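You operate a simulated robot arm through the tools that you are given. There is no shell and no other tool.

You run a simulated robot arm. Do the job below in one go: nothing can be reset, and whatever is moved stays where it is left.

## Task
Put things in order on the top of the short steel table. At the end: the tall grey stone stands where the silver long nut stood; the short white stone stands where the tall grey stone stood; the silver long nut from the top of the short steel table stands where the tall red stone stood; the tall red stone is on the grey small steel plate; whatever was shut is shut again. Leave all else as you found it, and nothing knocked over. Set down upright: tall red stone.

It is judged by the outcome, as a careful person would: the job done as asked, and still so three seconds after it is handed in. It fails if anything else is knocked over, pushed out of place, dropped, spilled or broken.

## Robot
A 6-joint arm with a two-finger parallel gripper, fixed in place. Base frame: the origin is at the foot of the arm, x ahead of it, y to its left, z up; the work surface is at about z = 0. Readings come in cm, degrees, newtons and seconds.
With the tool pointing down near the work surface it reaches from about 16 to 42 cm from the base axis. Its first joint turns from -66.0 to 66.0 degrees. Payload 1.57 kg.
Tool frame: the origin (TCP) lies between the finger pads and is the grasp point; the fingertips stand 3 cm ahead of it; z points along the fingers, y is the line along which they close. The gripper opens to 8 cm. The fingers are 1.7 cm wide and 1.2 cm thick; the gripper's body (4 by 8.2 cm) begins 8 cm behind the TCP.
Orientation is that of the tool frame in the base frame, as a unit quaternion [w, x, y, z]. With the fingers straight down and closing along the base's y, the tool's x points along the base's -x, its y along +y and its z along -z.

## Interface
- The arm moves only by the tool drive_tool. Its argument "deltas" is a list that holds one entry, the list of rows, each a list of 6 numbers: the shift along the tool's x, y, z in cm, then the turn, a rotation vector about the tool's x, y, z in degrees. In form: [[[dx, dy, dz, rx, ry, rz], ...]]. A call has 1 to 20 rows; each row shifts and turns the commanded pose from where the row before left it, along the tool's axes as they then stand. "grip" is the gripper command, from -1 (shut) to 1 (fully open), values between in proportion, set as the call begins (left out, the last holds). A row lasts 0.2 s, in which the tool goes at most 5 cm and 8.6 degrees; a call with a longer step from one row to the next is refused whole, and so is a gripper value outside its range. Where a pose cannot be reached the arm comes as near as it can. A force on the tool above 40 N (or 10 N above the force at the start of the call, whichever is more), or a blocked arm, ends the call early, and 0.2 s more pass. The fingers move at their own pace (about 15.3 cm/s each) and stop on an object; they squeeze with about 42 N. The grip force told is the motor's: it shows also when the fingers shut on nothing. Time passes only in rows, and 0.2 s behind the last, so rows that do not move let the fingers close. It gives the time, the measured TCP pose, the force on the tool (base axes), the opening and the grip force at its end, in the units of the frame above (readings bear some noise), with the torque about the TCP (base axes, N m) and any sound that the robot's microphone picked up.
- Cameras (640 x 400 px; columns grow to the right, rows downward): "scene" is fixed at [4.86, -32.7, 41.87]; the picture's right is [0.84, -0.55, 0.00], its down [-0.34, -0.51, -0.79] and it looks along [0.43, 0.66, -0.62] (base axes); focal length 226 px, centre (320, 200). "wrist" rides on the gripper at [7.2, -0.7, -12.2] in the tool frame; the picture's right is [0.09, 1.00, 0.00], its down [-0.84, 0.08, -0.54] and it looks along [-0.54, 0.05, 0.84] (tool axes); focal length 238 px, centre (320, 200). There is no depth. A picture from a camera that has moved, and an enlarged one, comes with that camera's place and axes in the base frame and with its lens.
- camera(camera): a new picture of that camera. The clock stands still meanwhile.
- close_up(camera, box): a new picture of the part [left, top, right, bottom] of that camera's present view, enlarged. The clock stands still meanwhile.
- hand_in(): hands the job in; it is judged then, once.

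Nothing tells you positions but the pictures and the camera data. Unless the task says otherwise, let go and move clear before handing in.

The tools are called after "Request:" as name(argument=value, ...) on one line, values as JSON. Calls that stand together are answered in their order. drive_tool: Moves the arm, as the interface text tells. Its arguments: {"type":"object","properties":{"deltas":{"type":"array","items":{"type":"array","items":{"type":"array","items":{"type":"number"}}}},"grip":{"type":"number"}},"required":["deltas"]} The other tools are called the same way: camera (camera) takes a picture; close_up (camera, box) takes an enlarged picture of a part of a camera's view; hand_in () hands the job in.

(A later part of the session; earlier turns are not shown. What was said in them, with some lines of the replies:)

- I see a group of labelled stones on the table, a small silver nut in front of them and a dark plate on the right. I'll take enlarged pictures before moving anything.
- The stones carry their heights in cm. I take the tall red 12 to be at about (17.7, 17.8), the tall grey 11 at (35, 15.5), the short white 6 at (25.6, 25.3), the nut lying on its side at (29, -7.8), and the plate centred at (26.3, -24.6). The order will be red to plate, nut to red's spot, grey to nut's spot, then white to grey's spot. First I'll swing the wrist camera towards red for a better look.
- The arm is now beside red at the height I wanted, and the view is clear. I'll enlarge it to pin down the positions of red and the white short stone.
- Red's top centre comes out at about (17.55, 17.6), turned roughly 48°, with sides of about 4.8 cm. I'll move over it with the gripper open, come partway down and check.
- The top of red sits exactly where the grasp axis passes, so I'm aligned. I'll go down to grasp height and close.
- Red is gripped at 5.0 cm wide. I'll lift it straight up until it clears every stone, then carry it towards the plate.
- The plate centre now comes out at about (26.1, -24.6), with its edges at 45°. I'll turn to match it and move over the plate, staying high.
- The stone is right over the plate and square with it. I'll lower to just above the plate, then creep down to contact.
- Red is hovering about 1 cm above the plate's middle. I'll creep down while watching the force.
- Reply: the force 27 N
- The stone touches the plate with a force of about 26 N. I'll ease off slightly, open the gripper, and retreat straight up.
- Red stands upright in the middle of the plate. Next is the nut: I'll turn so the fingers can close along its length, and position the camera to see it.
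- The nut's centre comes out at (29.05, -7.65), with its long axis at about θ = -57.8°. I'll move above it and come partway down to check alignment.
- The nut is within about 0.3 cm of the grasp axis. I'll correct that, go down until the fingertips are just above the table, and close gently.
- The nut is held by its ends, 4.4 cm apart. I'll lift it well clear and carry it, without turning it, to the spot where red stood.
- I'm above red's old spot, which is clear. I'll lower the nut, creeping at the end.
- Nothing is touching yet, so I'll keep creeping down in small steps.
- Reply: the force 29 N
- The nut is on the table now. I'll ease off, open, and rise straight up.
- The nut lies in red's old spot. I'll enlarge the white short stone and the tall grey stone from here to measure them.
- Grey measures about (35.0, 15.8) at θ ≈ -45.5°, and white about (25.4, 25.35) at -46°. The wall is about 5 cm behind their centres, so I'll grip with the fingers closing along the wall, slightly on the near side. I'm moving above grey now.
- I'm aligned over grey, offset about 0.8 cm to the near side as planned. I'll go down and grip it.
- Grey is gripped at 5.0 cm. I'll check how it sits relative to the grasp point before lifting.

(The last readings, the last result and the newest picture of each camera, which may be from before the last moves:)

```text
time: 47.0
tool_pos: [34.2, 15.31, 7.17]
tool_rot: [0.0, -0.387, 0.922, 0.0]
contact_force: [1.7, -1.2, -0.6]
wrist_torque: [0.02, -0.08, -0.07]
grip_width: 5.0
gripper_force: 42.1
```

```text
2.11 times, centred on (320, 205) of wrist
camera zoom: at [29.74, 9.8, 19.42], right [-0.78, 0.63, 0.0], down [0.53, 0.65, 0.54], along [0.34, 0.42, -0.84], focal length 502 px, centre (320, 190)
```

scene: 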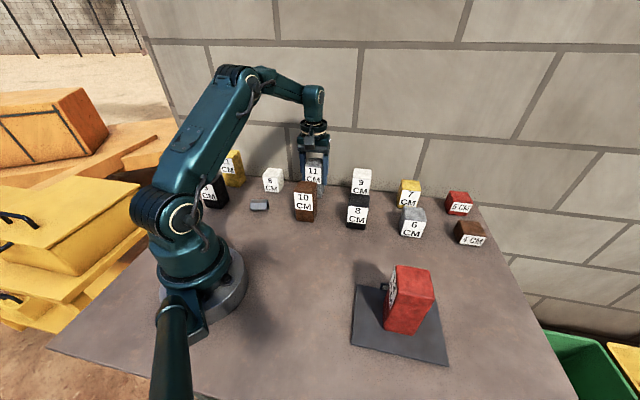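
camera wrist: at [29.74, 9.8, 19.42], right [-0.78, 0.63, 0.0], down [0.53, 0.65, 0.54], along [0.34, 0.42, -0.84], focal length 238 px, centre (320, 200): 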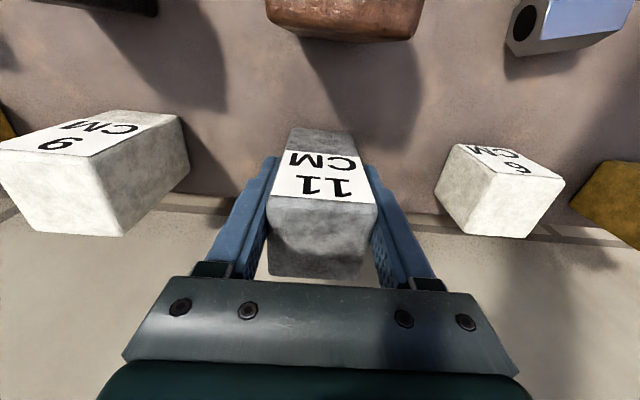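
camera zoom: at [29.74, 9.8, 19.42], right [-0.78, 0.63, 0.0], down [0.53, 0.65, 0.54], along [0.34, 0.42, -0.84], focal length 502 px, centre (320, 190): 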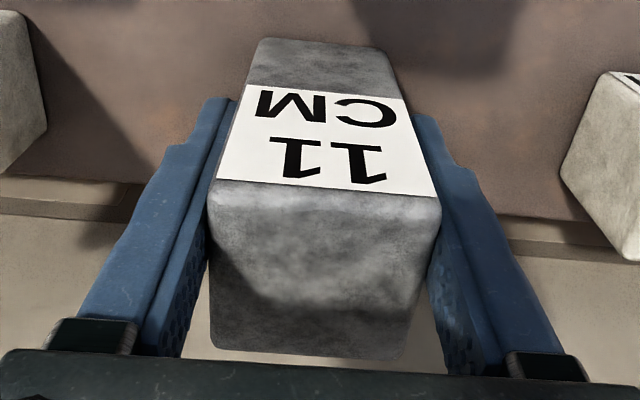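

Grey's centre sits 0.76 cm beyond the grasp point. I'll lift it and then carry it, unturned, above the nut's old spot.

Request:
drive_tool(deltas=[[[0, 0, -1.0, 0, 0, 0], [0, 0, -2.0, 0, 0, 0], [0, 0, -2.4, 0, 0, 0], [0, 0, -2.4, 0, 0, 0], [0, 0, -2.4, 0, 0, 0], [0, 0, -2.4, 0, 0, 0], [0, 0, 0, 0, 0, 0]]])

Request:
camera(camera="scene")

```text
time: 48.6
tool_pos: [34.18, 15.24, 18.6]
tool_rot: [-0.001, -0.387, 0.922, 0.0]
contact_force: [0.5, -1.0, -6.5]
wrist_torque: [-0.06, 0.05, 0.0]
grip_width: 5.01
gripper_force: 42.0
out of reach, approached as far as the arm can: row 6
```

```text
taken
```

scene: 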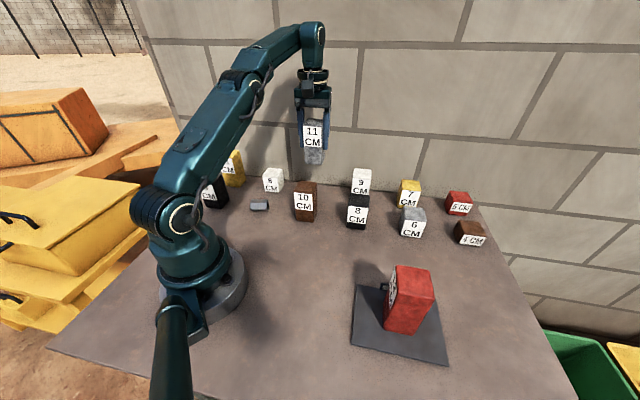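

The lift stopped about 1 cm short at the reach limit, but the stone's bottom is at about 11.5 cm, still clear of the 10 cm and 8 cm stones. I'll carry it inward to the nut's old spot.

Request:
drive_tool(deltas=[[[0.9, -0.5, 0, 0, 0, 0], [1.67, -0.99, 0, 0, 0, 0], [1.67, -0.99, 0, 0, 0, 0], [1.67, -0.99, 0, 0, 0, 0], [1.67, -0.99, 0, 0, 0, 0], [1.67, -0.99, 0, 0, 0, 0], [1.67, -0.99, 0, 0, 0, 0], [1.67, -0.99, 0, 0, 0, 0], [1.67, -0.99, 0, 0, 0, 0], [1.67, -0.99, 0, 0, 0, 0], [1.67, -0.99, 0, 0, 0, 0], [1.67, -0.99, 0, 0, 0, 0], [1.67, -1.07, 0, 0, 0, 0], [0, 0, 0, 0, 0, 0]]])

Request:
camera(camera="wrist")

Request:
camera(camera="scene")

```text
time: 51.6
tool_pos: [28.52, -8.43, 18.33]
tool_rot: [0.0, -0.388, 0.922, 0.0]
contact_force: [0.4, 1.0, -7.0]
wrist_torque: [-0.03, 0.05, 0.01]
grip_width: 4.99
gripper_force: 42.2
```

```text
taken
camera wrist: at [23.95, -13.93, 30.7], right [-0.78, 0.63, 0.0], down [0.53, 0.65, 0.54], along [0.34, 0.42, -0.84], focal length 238 px, centre (320, 200)
```

wrist: 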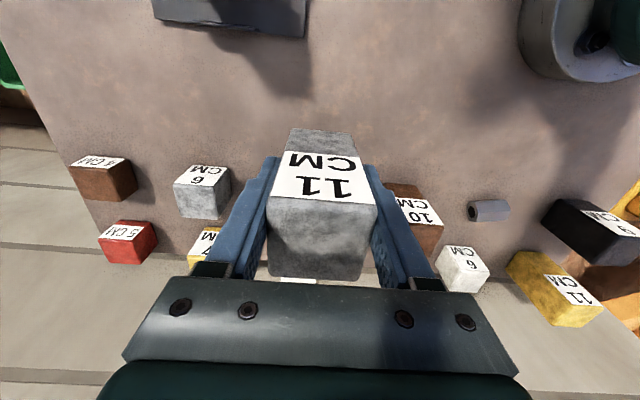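

```text
taken
```

scene: 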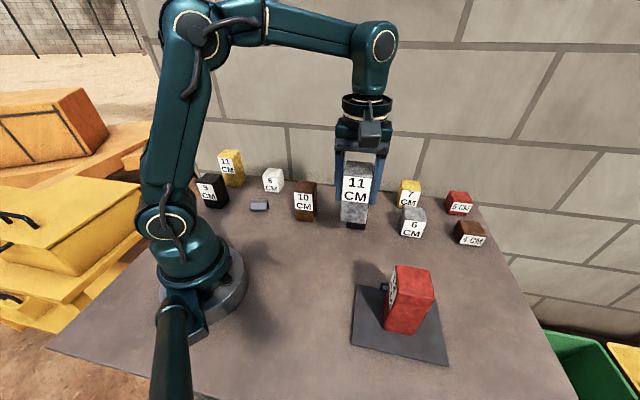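

I'm at the nut's old spot with clear space all around. I'll lower it, creeping at the end.

Request:
drive_tool(deltas=[[[0, 0, 1.4, 0, 0, 0], [0, 0, 2.2, 0, 0, 0], [0, 0, 2.2, 0, 0, 0], [0, 0, 2.2, 0, 0, 0], [0, 0, 1.6, 0, 0, 0], [0, 0, 0.9, 0, 0, 0], [0, 0, 0, 0, 0, 0]]])

Request:
drive_tool(deltas=[[[0, 0, 0.15, 0, 0, 0], [0, 0, 0.15, 0, 0, 0]]])

Request:
drive_tool(deltas=[[[0, 0, 0.1, 0, 0, 0], [0, 0, 0.1, 0, 0, 0]]])

```text
time: 53.2
tool_pos: [28.47, -8.25, 7.86]
tool_rot: [-0.001, -0.388, 0.922, 0.0]
contact_force: [-0.5, 0.0, -6.9]
wrist_torque: [-0.06, 0.05, 0.02]
grip_width: 4.99
gripper_force: 42.3
```

```text
time: 53.8
tool_pos: [28.57, -8.15, 7.47]
tool_rot: [0.001, -0.387, 0.922, 0.001]
contact_force: [-0.1, -0.7, -6.9]
wrist_torque: [-0.04, 0.07, 0.03]
grip_width: 5.0
gripper_force: 41.6
```

```text
time: 54.4
tool_pos: [28.54, -8.28, 7.38]
tool_rot: [0.0, -0.387, 0.922, 0.0]
contact_force: [0.4, -1.3, -7.1]
wrist_torque: [-0.04, 0.07, -0.01]
grip_width: 5.0
gripper_force: 41.5
```

It's not touching yet, so I'll continue in 0.1 cm steps.

Request:
drive_tool(deltas=[[[0, 0, 0.1, 0, 0, 0], [0, 0, 0.05, 0, 0, 0]]])

```text
time: 55.0
tool_pos: [28.71, -8.35, 7.22]
tool_rot: [0.0, -0.388, 0.922, 0.0]
contact_force: [0.4, 0.5, -7.3]
wrist_torque: [-0.05, 0.04, 0.01]
grip_width: 5.0
gripper_force: 41.6
```

Request:
drive_tool(deltas=[[[0, 0, 0.1, 0, 0, 0], [0, 0, 0, 0, 0, 0]]])

```text
time: 55.6
tool_pos: [28.68, -8.23, 7.1]
tool_rot: [0.0, -0.387, 0.922, 0.0]
contact_force: [-0.7, -0.3, -6.5]
wrist_torque: [-0.07, 0.07, -0.01]
grip_width: 5.0
gripper_force: 42.3
```

There's still no contact, so I'll step down a little further.

Request:
drive_tool(deltas=[[[0, 0, 0.08, 0, 0, 0], [0, 0, 0, 0, 0, 0]]])

Request:
close_up(camera="scene", box=[320, 170, 420, 270])

```text
time: 56.2
tool_pos: [28.62, -8.26, 7.02]
tool_rot: [0.001, -0.387, 0.922, 0.0]
contact_force: [-6.5, 1.1, 15.8]
wrist_torque: [0.65, 0.04, 0.15]
grip_width: 4.99
gripper_force: 41.9
```

```text
4.00 times, centred on (370, 220) of scene
camera zoom: at [4.85, -32.7, 41.87], right [0.84, -0.55, 0.0], down [-0.34, -0.51, -0.79], along [0.43, 0.66, -0.61], focal length 905 px, centre (120, 120)
```

zoom: 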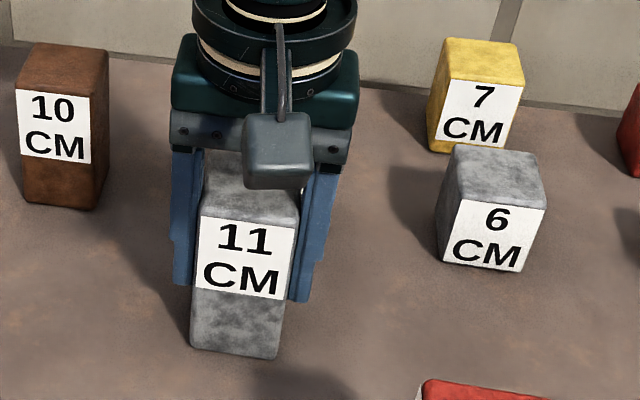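

Grey is resting on the table. I'll open the gripper and go straight up.

Request:
drive_tool(deltas=[[[0, 0, 0, 0, 0, 0], [0, 0, 0, 0, 0, 0], [0, 0, 0, 0, 0, 0]]], grip=1)

Request:
drive_tool(deltas=[[[0, 0, -1.0, 0, 0, 0], [0, 0, -2.5, 0, 0, 0], [0, 0, -2.7, 0, 0, 0], [0, 0, -2.7, 0, 0, 0], [0, 0, -2.7, 0, 0, 0], [0, 0, -2.7, 0, 0, 0], [0, 0, 0, 0, 0, 0]]])

Request:
camera(camera="wrist")

Request:
camera(camera="scene")

```text
time: 57.0
tool_pos: [28.61, -8.32, 7.04]
tool_rot: [0.0, -0.388, 0.922, 0.0]
contact_force: [0.3, 1.1, 0.4]
wrist_torque: [0.01, -0.02, 0.03]
grip_width: 7.98
gripper_force: 0.0
```

```text
time: 58.6
tool_pos: [28.3, -8.14, 21.41]
tool_rot: [0.0, -0.387, 0.922, 0.0]
contact_force: [-0.6, 0.8, -0.2]
wrist_torque: [0.04, -0.01, 0.01]
grip_width: 7.97
gripper_force: 0.1
```

```text
taken
camera wrist: at [23.81, -13.7, 33.58], right [-0.78, 0.63, 0.0], down [0.53, 0.65, 0.54], along [0.34, 0.42, -0.84], focal length 238 px, centre (320, 200)
```

wrist: 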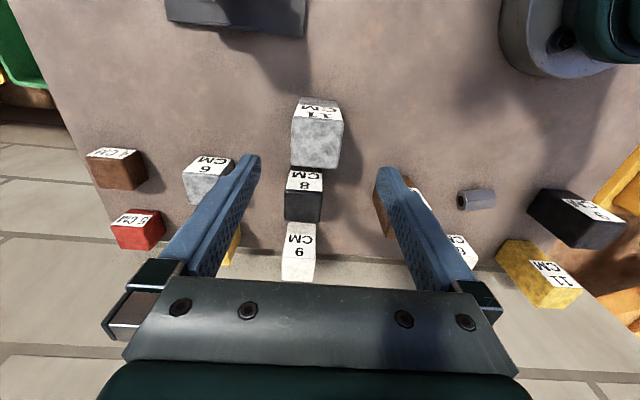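

```text
taken
```

scene: 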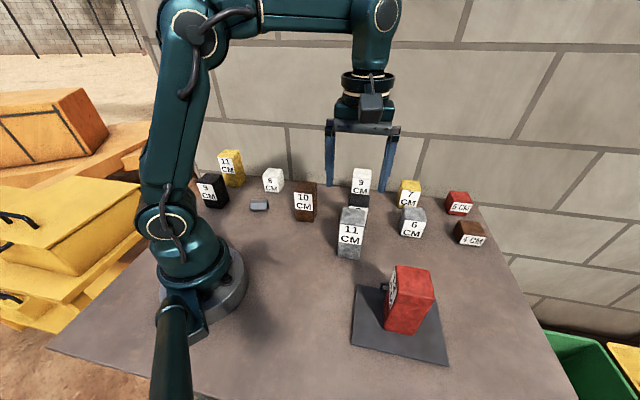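

Grey stands where the nut was. Last is the short white stone, so I'm moving above it now.

Request:
drive_tool(deltas=[[[-1.933, 2.318, 0.0, 0, 0, 0], [-1.933, 2.318, 0.0, 0, 0, 0], [-1.933, 2.318, 0.3, 0, 0, 0], [-1.933, 2.318, 0.3, 0, 0, 0], [-1.933, 2.318, 0.3, 0, 0, 0], [-1.933, 2.318, 0.3, 0, 0, 0], [-1.933, 2.318, 0.3, 0, 0, 0], [-1.933, 2.318, 0.3, 0, 0, 0], [-1.933, 2.318, 0.3, 0, 0, 0], [-1.933, 2.318, 0.3, 0, 0, 0], [-1.933, 2.318, 0.3, 0, 0, 0], [0, 0, 2.0, 0, 0, 0], [0, 0, 2.0, 0, 0, 0], [0, 0, 0, 0, 0, 0]]])

Request:
camera(camera="wrist")

Request:
close_up(camera="wrist", box=[240, 90, 400, 230])

Request:
camera(camera="scene")

```text
time: 61.6
tool_pos: [25.25, 24.76, 14.54]
tool_rot: [0.0, -0.388, 0.922, 0.0]
contact_force: [-0.1, -0.9, 0.6]
wrist_torque: [-0.03, 0.0, 0.02]
grip_width: 8.0
gripper_force: 0.1
```

```text
taken
camera wrist: at [20.67, 19.19, 26.82], right [-0.78, 0.63, 0.0], down [0.53, 0.65, 0.54], along [0.34, 0.42, -0.84], focal length 238 px, centre (320, 200)
```

wrist: 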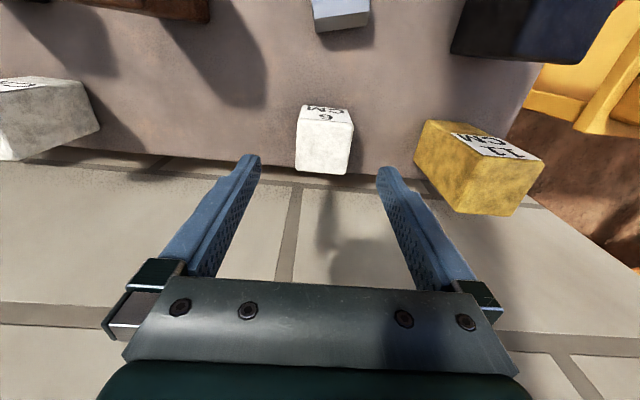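

```text
2.86 times, centred on (320, 160) of wrist
camera zoom: at [20.67, 19.19, 26.82], right [-0.78, 0.63, 0.0], down [0.53, 0.65, 0.54], along [0.34, 0.42, -0.84], focal length 681 px, centre (320, 314)
```

zoom: 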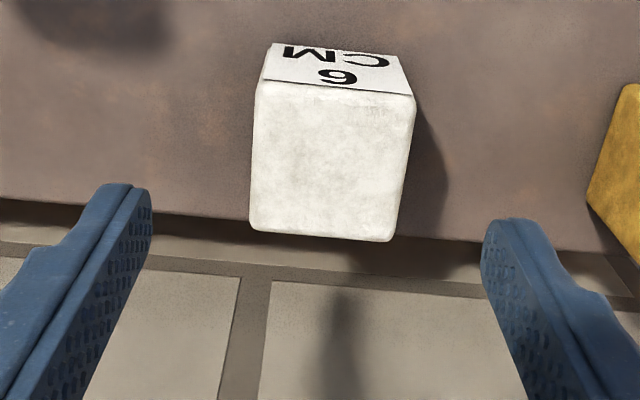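

```text
taken
```

scene: 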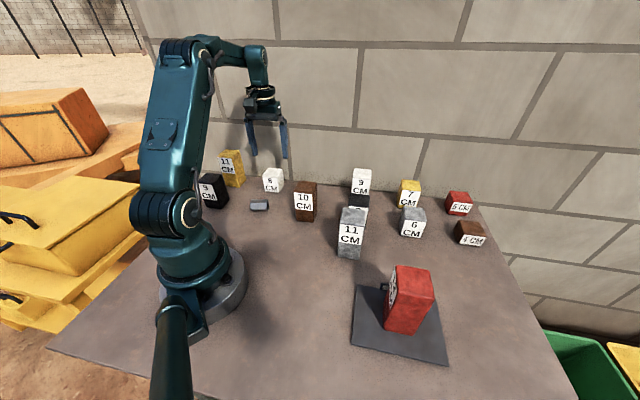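

White's centre is at (25.4, 25.4). After a 0.25 cm sideways correction I'll go down and grip.

Request:
drive_tool(deltas=[[[0, 0.25, 1.5, 0, 0, 0], [0, 0, 2.4, 0, 0, 0], [0, 0, 2.4, 0, 0, 0], [0, 0, 2.2, 0, 0, 0], [0, 0, 1.7, 0, 0, 0], [0, 0, 0, 0, 0, 0]]])

Request:
drive_tool(deltas=[[[0, 0, 0, 0, 0, 0], [0, 0, 0, 0, 0, 0], [0, 0, 0, 0, 0, 0]]], grip=-1)

Request:
camera(camera="wrist")

Request:
close_up(camera="wrist", box=[240, 110, 400, 300])

```text
time: 63.0
tool_pos: [25.09, 24.85, 4.34]
tool_rot: [-0.001, -0.387, 0.922, 0.001]
contact_force: [-0.6, 0.6, 1.1]
wrist_torque: [-0.01, 0.02, -0.02]
grip_width: 8.0
gripper_force: 0.0
```

```text
time: 63.8
tool_pos: [24.98, 24.94, 4.34]
tool_rot: [0.001, -0.388, 0.922, 0.0]
contact_force: [0.0, 0.2, 0.4]
wrist_torque: [0.03, 0.02, 0.02]
grip_width: 4.95
gripper_force: 42.0
```

```text
taken
camera wrist: at [20.43, 19.38, 16.7], right [-0.78, 0.63, 0.0], down [0.53, 0.65, 0.54], along [0.34, 0.42, -0.84], focal length 238 px, centre (320, 200)
```

wrist: 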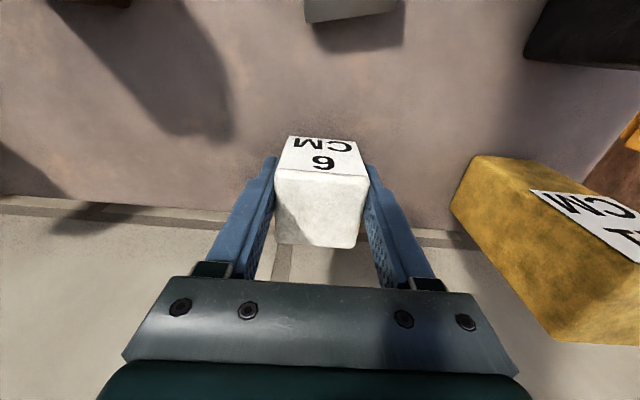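

```text
2.11 times, centred on (320, 205) of wrist
camera zoom: at [20.43, 19.38, 16.7], right [-0.78, 0.63, 0.0], down [0.53, 0.65, 0.54], along [0.34, 0.42, -0.84], focal length 502 px, centre (320, 190)
```

zoom: 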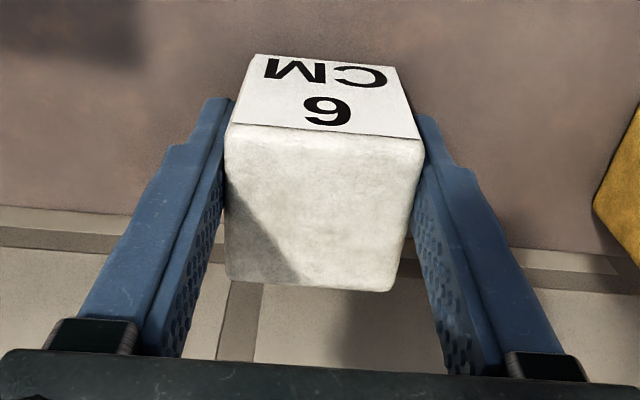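

White is gripped with its centre 0.56 cm beyond the grasp point. The way along the wall to grey's old spot is empty, so I'll lift it a moderate height and slide across.

Request:
drive_tool(deltas=[[[0, 0, -1.0, 0, 0, 0], [0, 0, -2.2, 0, 0, 0], [0, 0, -2.4, 0, 0, 0], [0, 0, -1.4, 0, 0, 0], [0, 0, 0, 0, 0, 0], [0.01, -0.8, 0, 0, 0, 0], [0.015, -1.57, 0, 0, 0, 0], [0.015, -1.57, 0, 0, 0, 0], [0.015, -1.57, 0, 0, 0, 0], [0.015, -1.57, 0, 0, 0, 0], [0.015, -1.57, 0, 0, 0, 0], [0.015, -1.57, 0, 0, 0, 0], [0.015, -1.57, 0, 0, 0, 0], [0.015, -1.57, 0, 0, 0, 0], [0, 0, 0, 0, 0, 0]]])

Request:
camera(camera="wrist")

Request:
camera(camera="scene")

```text
time: 67.0
tool_pos: [34.68, 15.4, 11.25]
tool_rot: [0.0, -0.388, 0.922, 0.0]
contact_force: [0.6, -0.7, -4.1]
wrist_torque: [0.0, 0.04, -0.05]
grip_width: 4.98
gripper_force: 41.9
```

```text
taken
camera wrist: at [30.04, 9.84, 23.63], right [-0.78, 0.63, 0.0], down [0.53, 0.65, 0.54], along [0.34, 0.42, -0.84], focal length 238 px, centre (320, 200)
```

wrist: 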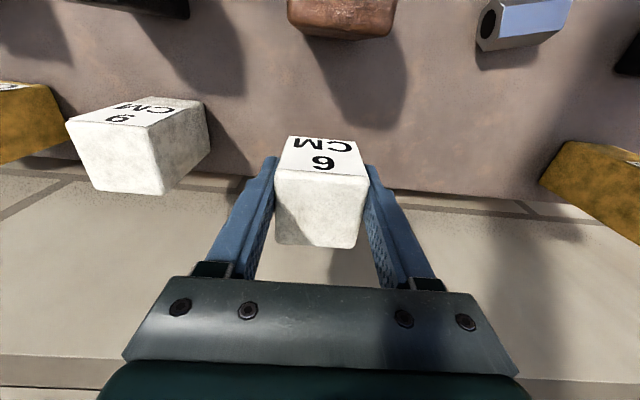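

```text
taken
```

scene: 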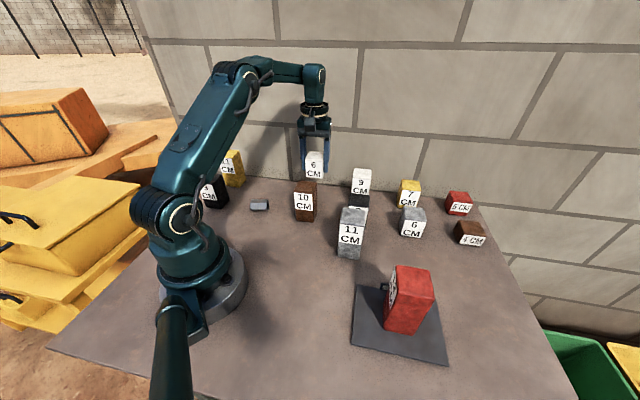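

I'm over grey's old spot with the space clear. I'll lower, creeping at the end.

Request:
drive_tool(deltas=[[[0, 0, 1.2, 0, 0, 0], [0, 0, 2.0, 0, 0, 0], [0, 0, 2.0, 0, 0, 0], [0, 0, 1.1, 0, 0, 0], [0, 0, 0, 0, 0, 0]]])

Request:
drive_tool(deltas=[[[0, 0, 0.15, 0, 0, 0], [0, 0, 0.15, 0, 0, 0]]])

Request:
drive_tool(deltas=[[[0, 0, 0.1, 0, 0, 0], [0, 0, 0.05, 0, 0, 0]]])

```text
time: 68.2
tool_pos: [34.48, 15.36, 5.06]
tool_rot: [0.0, -0.387, 0.922, 0.0]
contact_force: [0.1, 1.2, -4.1]
wrist_torque: [-0.01, 0.04, 0.01]
grip_width: 4.97
gripper_force: 41.9
```

```text
time: 68.8
tool_pos: [34.59, 15.33, 4.71]
tool_rot: [0.0, -0.388, 0.922, 0.0]
contact_force: [0.2, -0.1, -3.4]
wrist_torque: [0.03, 0.01, -0.02]
grip_width: 4.97
gripper_force: 42.0
```

```text
time: 69.4
tool_pos: [34.67, 15.46, 4.66]
tool_rot: [0.001, -0.388, 0.922, -0.001]
contact_force: [-0.1, -0.2, -4.4]
wrist_torque: [-0.04, -0.02, 0.01]
grip_width: 4.98
gripper_force: 42.0
```

Still just above the table; I'll continue down in small steps.

Request:
drive_tool(deltas=[[[0, 0, 0.1, 0, 0, 0], [0, 0, 0.05, 0, 0, 0]]])

Request:
drive_tool(deltas=[[[0, 0, 0.08, 0, 0, 0], [0, 0, 0, 0, 0, 0]]])

```text
time: 70.0
tool_pos: [34.59, 15.5, 4.49]
tool_rot: [0.001, -0.388, 0.922, -0.001]
contact_force: [-0.5, -0.1, -3.2]
wrist_torque: [0.01, 0.04, 0.0]
grip_width: 4.99
gripper_force: 42.1
```

```text
time: 70.6
tool_pos: [34.44, 15.52, 4.4]
tool_rot: [0.0, -0.387, 0.922, 0.0]
contact_force: [-0.2, -0.4, -3.8]
wrist_torque: [-0.04, 0.01, -0.01]
grip_width: 4.99
gripper_force: 42.1
```

Request:
drive_tool(deltas=[[[0, 0, 0.08, 0, 0, 0], [0, 0, 0, 0, 0, 0]]])

```text
time: 71.2
tool_pos: [34.47, 15.5, 4.36]
tool_rot: [-0.001, -0.388, 0.922, 0.0]
contact_force: [-0.4, 0.4, -4.3]
wrist_torque: [-0.04, 0.02, 0.04]
grip_width: 4.96
gripper_force: 42.1
```

Almost there, with still no contact. One more small step.

Request:
drive_tool(deltas=[[[0, 0, 0.08, 0, 0, 0], [0, 0, 0, 0, 0, 0]]])

```text
time: 71.8
tool_pos: [34.39, 15.57, 4.45]
tool_rot: [0.0, -0.387, 0.922, 0.0]
contact_force: [-3.4, -2.3, 11.2]
wrist_torque: [0.0, 0.41, 0.04]
grip_width: 4.98
gripper_force: 42.0
```

White now rests on the table. I'll open the gripper and retreat straight up.

Request:
drive_tool(deltas=[[[0, 0, 0, 0, 0, 0], [0, 0, 0, 0, 0, 0], [0, 0, 0, 0, 0, 0]]], grip=1)

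Request:
drive_tool(deltas=[[[0, 0, -1.0, 0, 0, 0], [0, 0, -2.2, 0, 0, 0], [0, 0, -2.4, 0, 0, 0], [0, 0, -2.4, 0, 0, 0], [0, 0, -2.4, 0, 0, 0], [0, 0, -2.4, 0, 0, 0], [2.5, 0, -0.5, 0, 0, 0], [2.5, 0, -0.5, 0, 0, 0], [2.5, 0, -0.5, 0, 0, 0], [2.5, 0, -0.5, 0, 0, 0], [0, 0, 0, 0, 0, 0]]])

Request:
camera(camera="wrist")

Request:
camera(camera="scene")

Request:
close_up(camera="scene", box=[190, 140, 350, 240])

Request:
close_up(camera="scene", box=[320, 160, 500, 370])

```text
time: 72.6
tool_pos: [34.59, 15.48, 4.38]
tool_rot: [0.0, -0.387, 0.922, -0.001]
contact_force: [0.1, 0.8, 0.2]
wrist_torque: [-0.03, -0.04, -0.01]
grip_width: 8.0
gripper_force: 0.0
```

```text
time: 75.0
tool_pos: [27.64, 8.34, 19.17]
tool_rot: [0.0, -0.387, 0.922, 0.001]
contact_force: [0.4, -0.1, -0.5]
wrist_torque: [-0.03, -0.01, -0.02]
grip_width: 7.99
gripper_force: 0.0
```

```text
taken
camera wrist: at [22.97, 2.75, 31.49], right [-0.78, 0.63, 0.0], down [0.53, 0.65, 0.54], along [0.34, 0.42, -0.84], focal length 238 px, centre (320, 200)
```

wrist: 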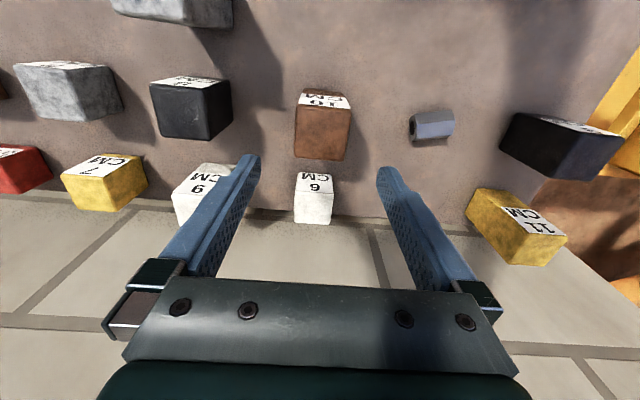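

```text
taken
```

scene: 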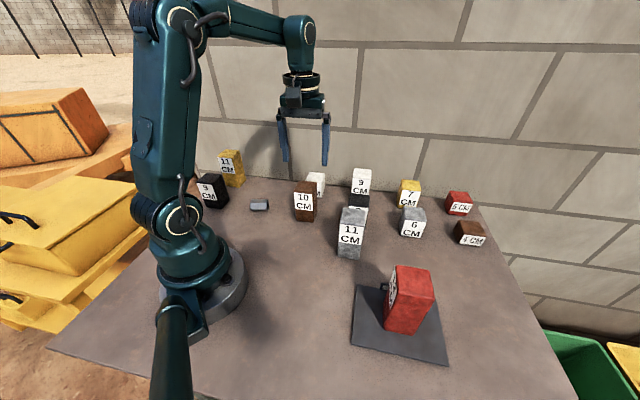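

```text
4.00 times, centred on (270, 190) of scene
camera zoom: at [4.86, -32.7, 41.87], right [0.84, -0.55, 0.0], down [-0.34, -0.51, -0.79], along [0.43, 0.66, -0.62], focal length 905 px, centre (520, 240)
```

zoom: 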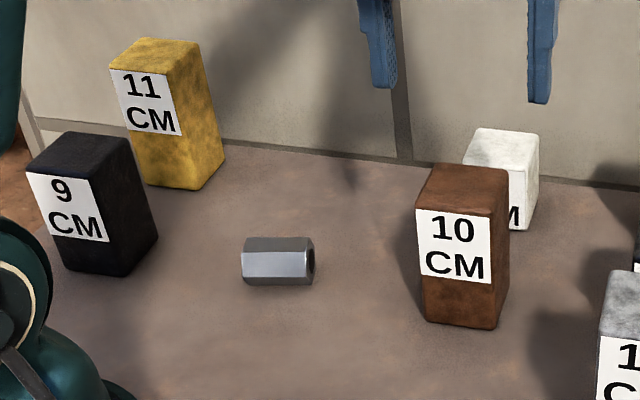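

```text
1.90 times, centred on (410, 265) of scene
camera zoom: at [4.86, -32.7, 41.87], right [0.84, -0.55, 0.0], down [-0.34, -0.51, -0.79], along [0.43, 0.66, -0.62], focal length 431 px, centre (149, 76)
```

zoom: 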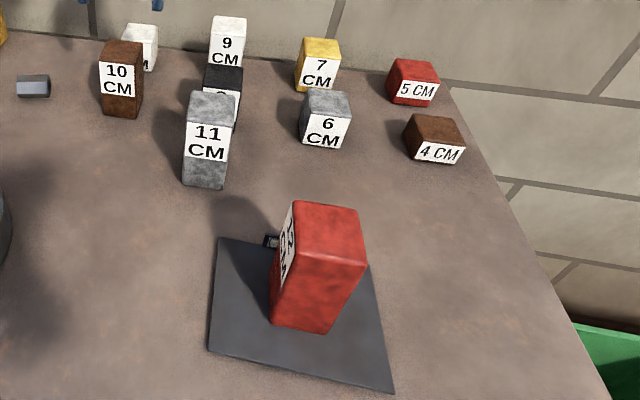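

Everything is in place. Red stands on the plate, the nut is in red's spot, grey is in the nut's spot, and white's base lines up with where grey stood. Nothing else has moved, nothing was opened, and the gripper is empty and clear, so I'm handing in.

Request:
hand_in()

```text
The job is handed in.
```

The job is handed in, and in the last pictures every piece was where you asked for it:

- **Tall red stone:** it stands upright near the middle of the grey plate.
- **Silver long nut:** it is where the red stone stood. It was lying on its side at the start, so I set it down the same way.
- **Tall grey stone:** it stands where the nut was, within a few millimetres.
- **Short white stone:** it stands where the grey stone was; its base lines up with the grey stone's in the before and after pictures.

I saw no other object moved or knocked over. Nothing had to be opened, so there was nothing to shut again. The gripper was empty and clear of everything when I handed in.
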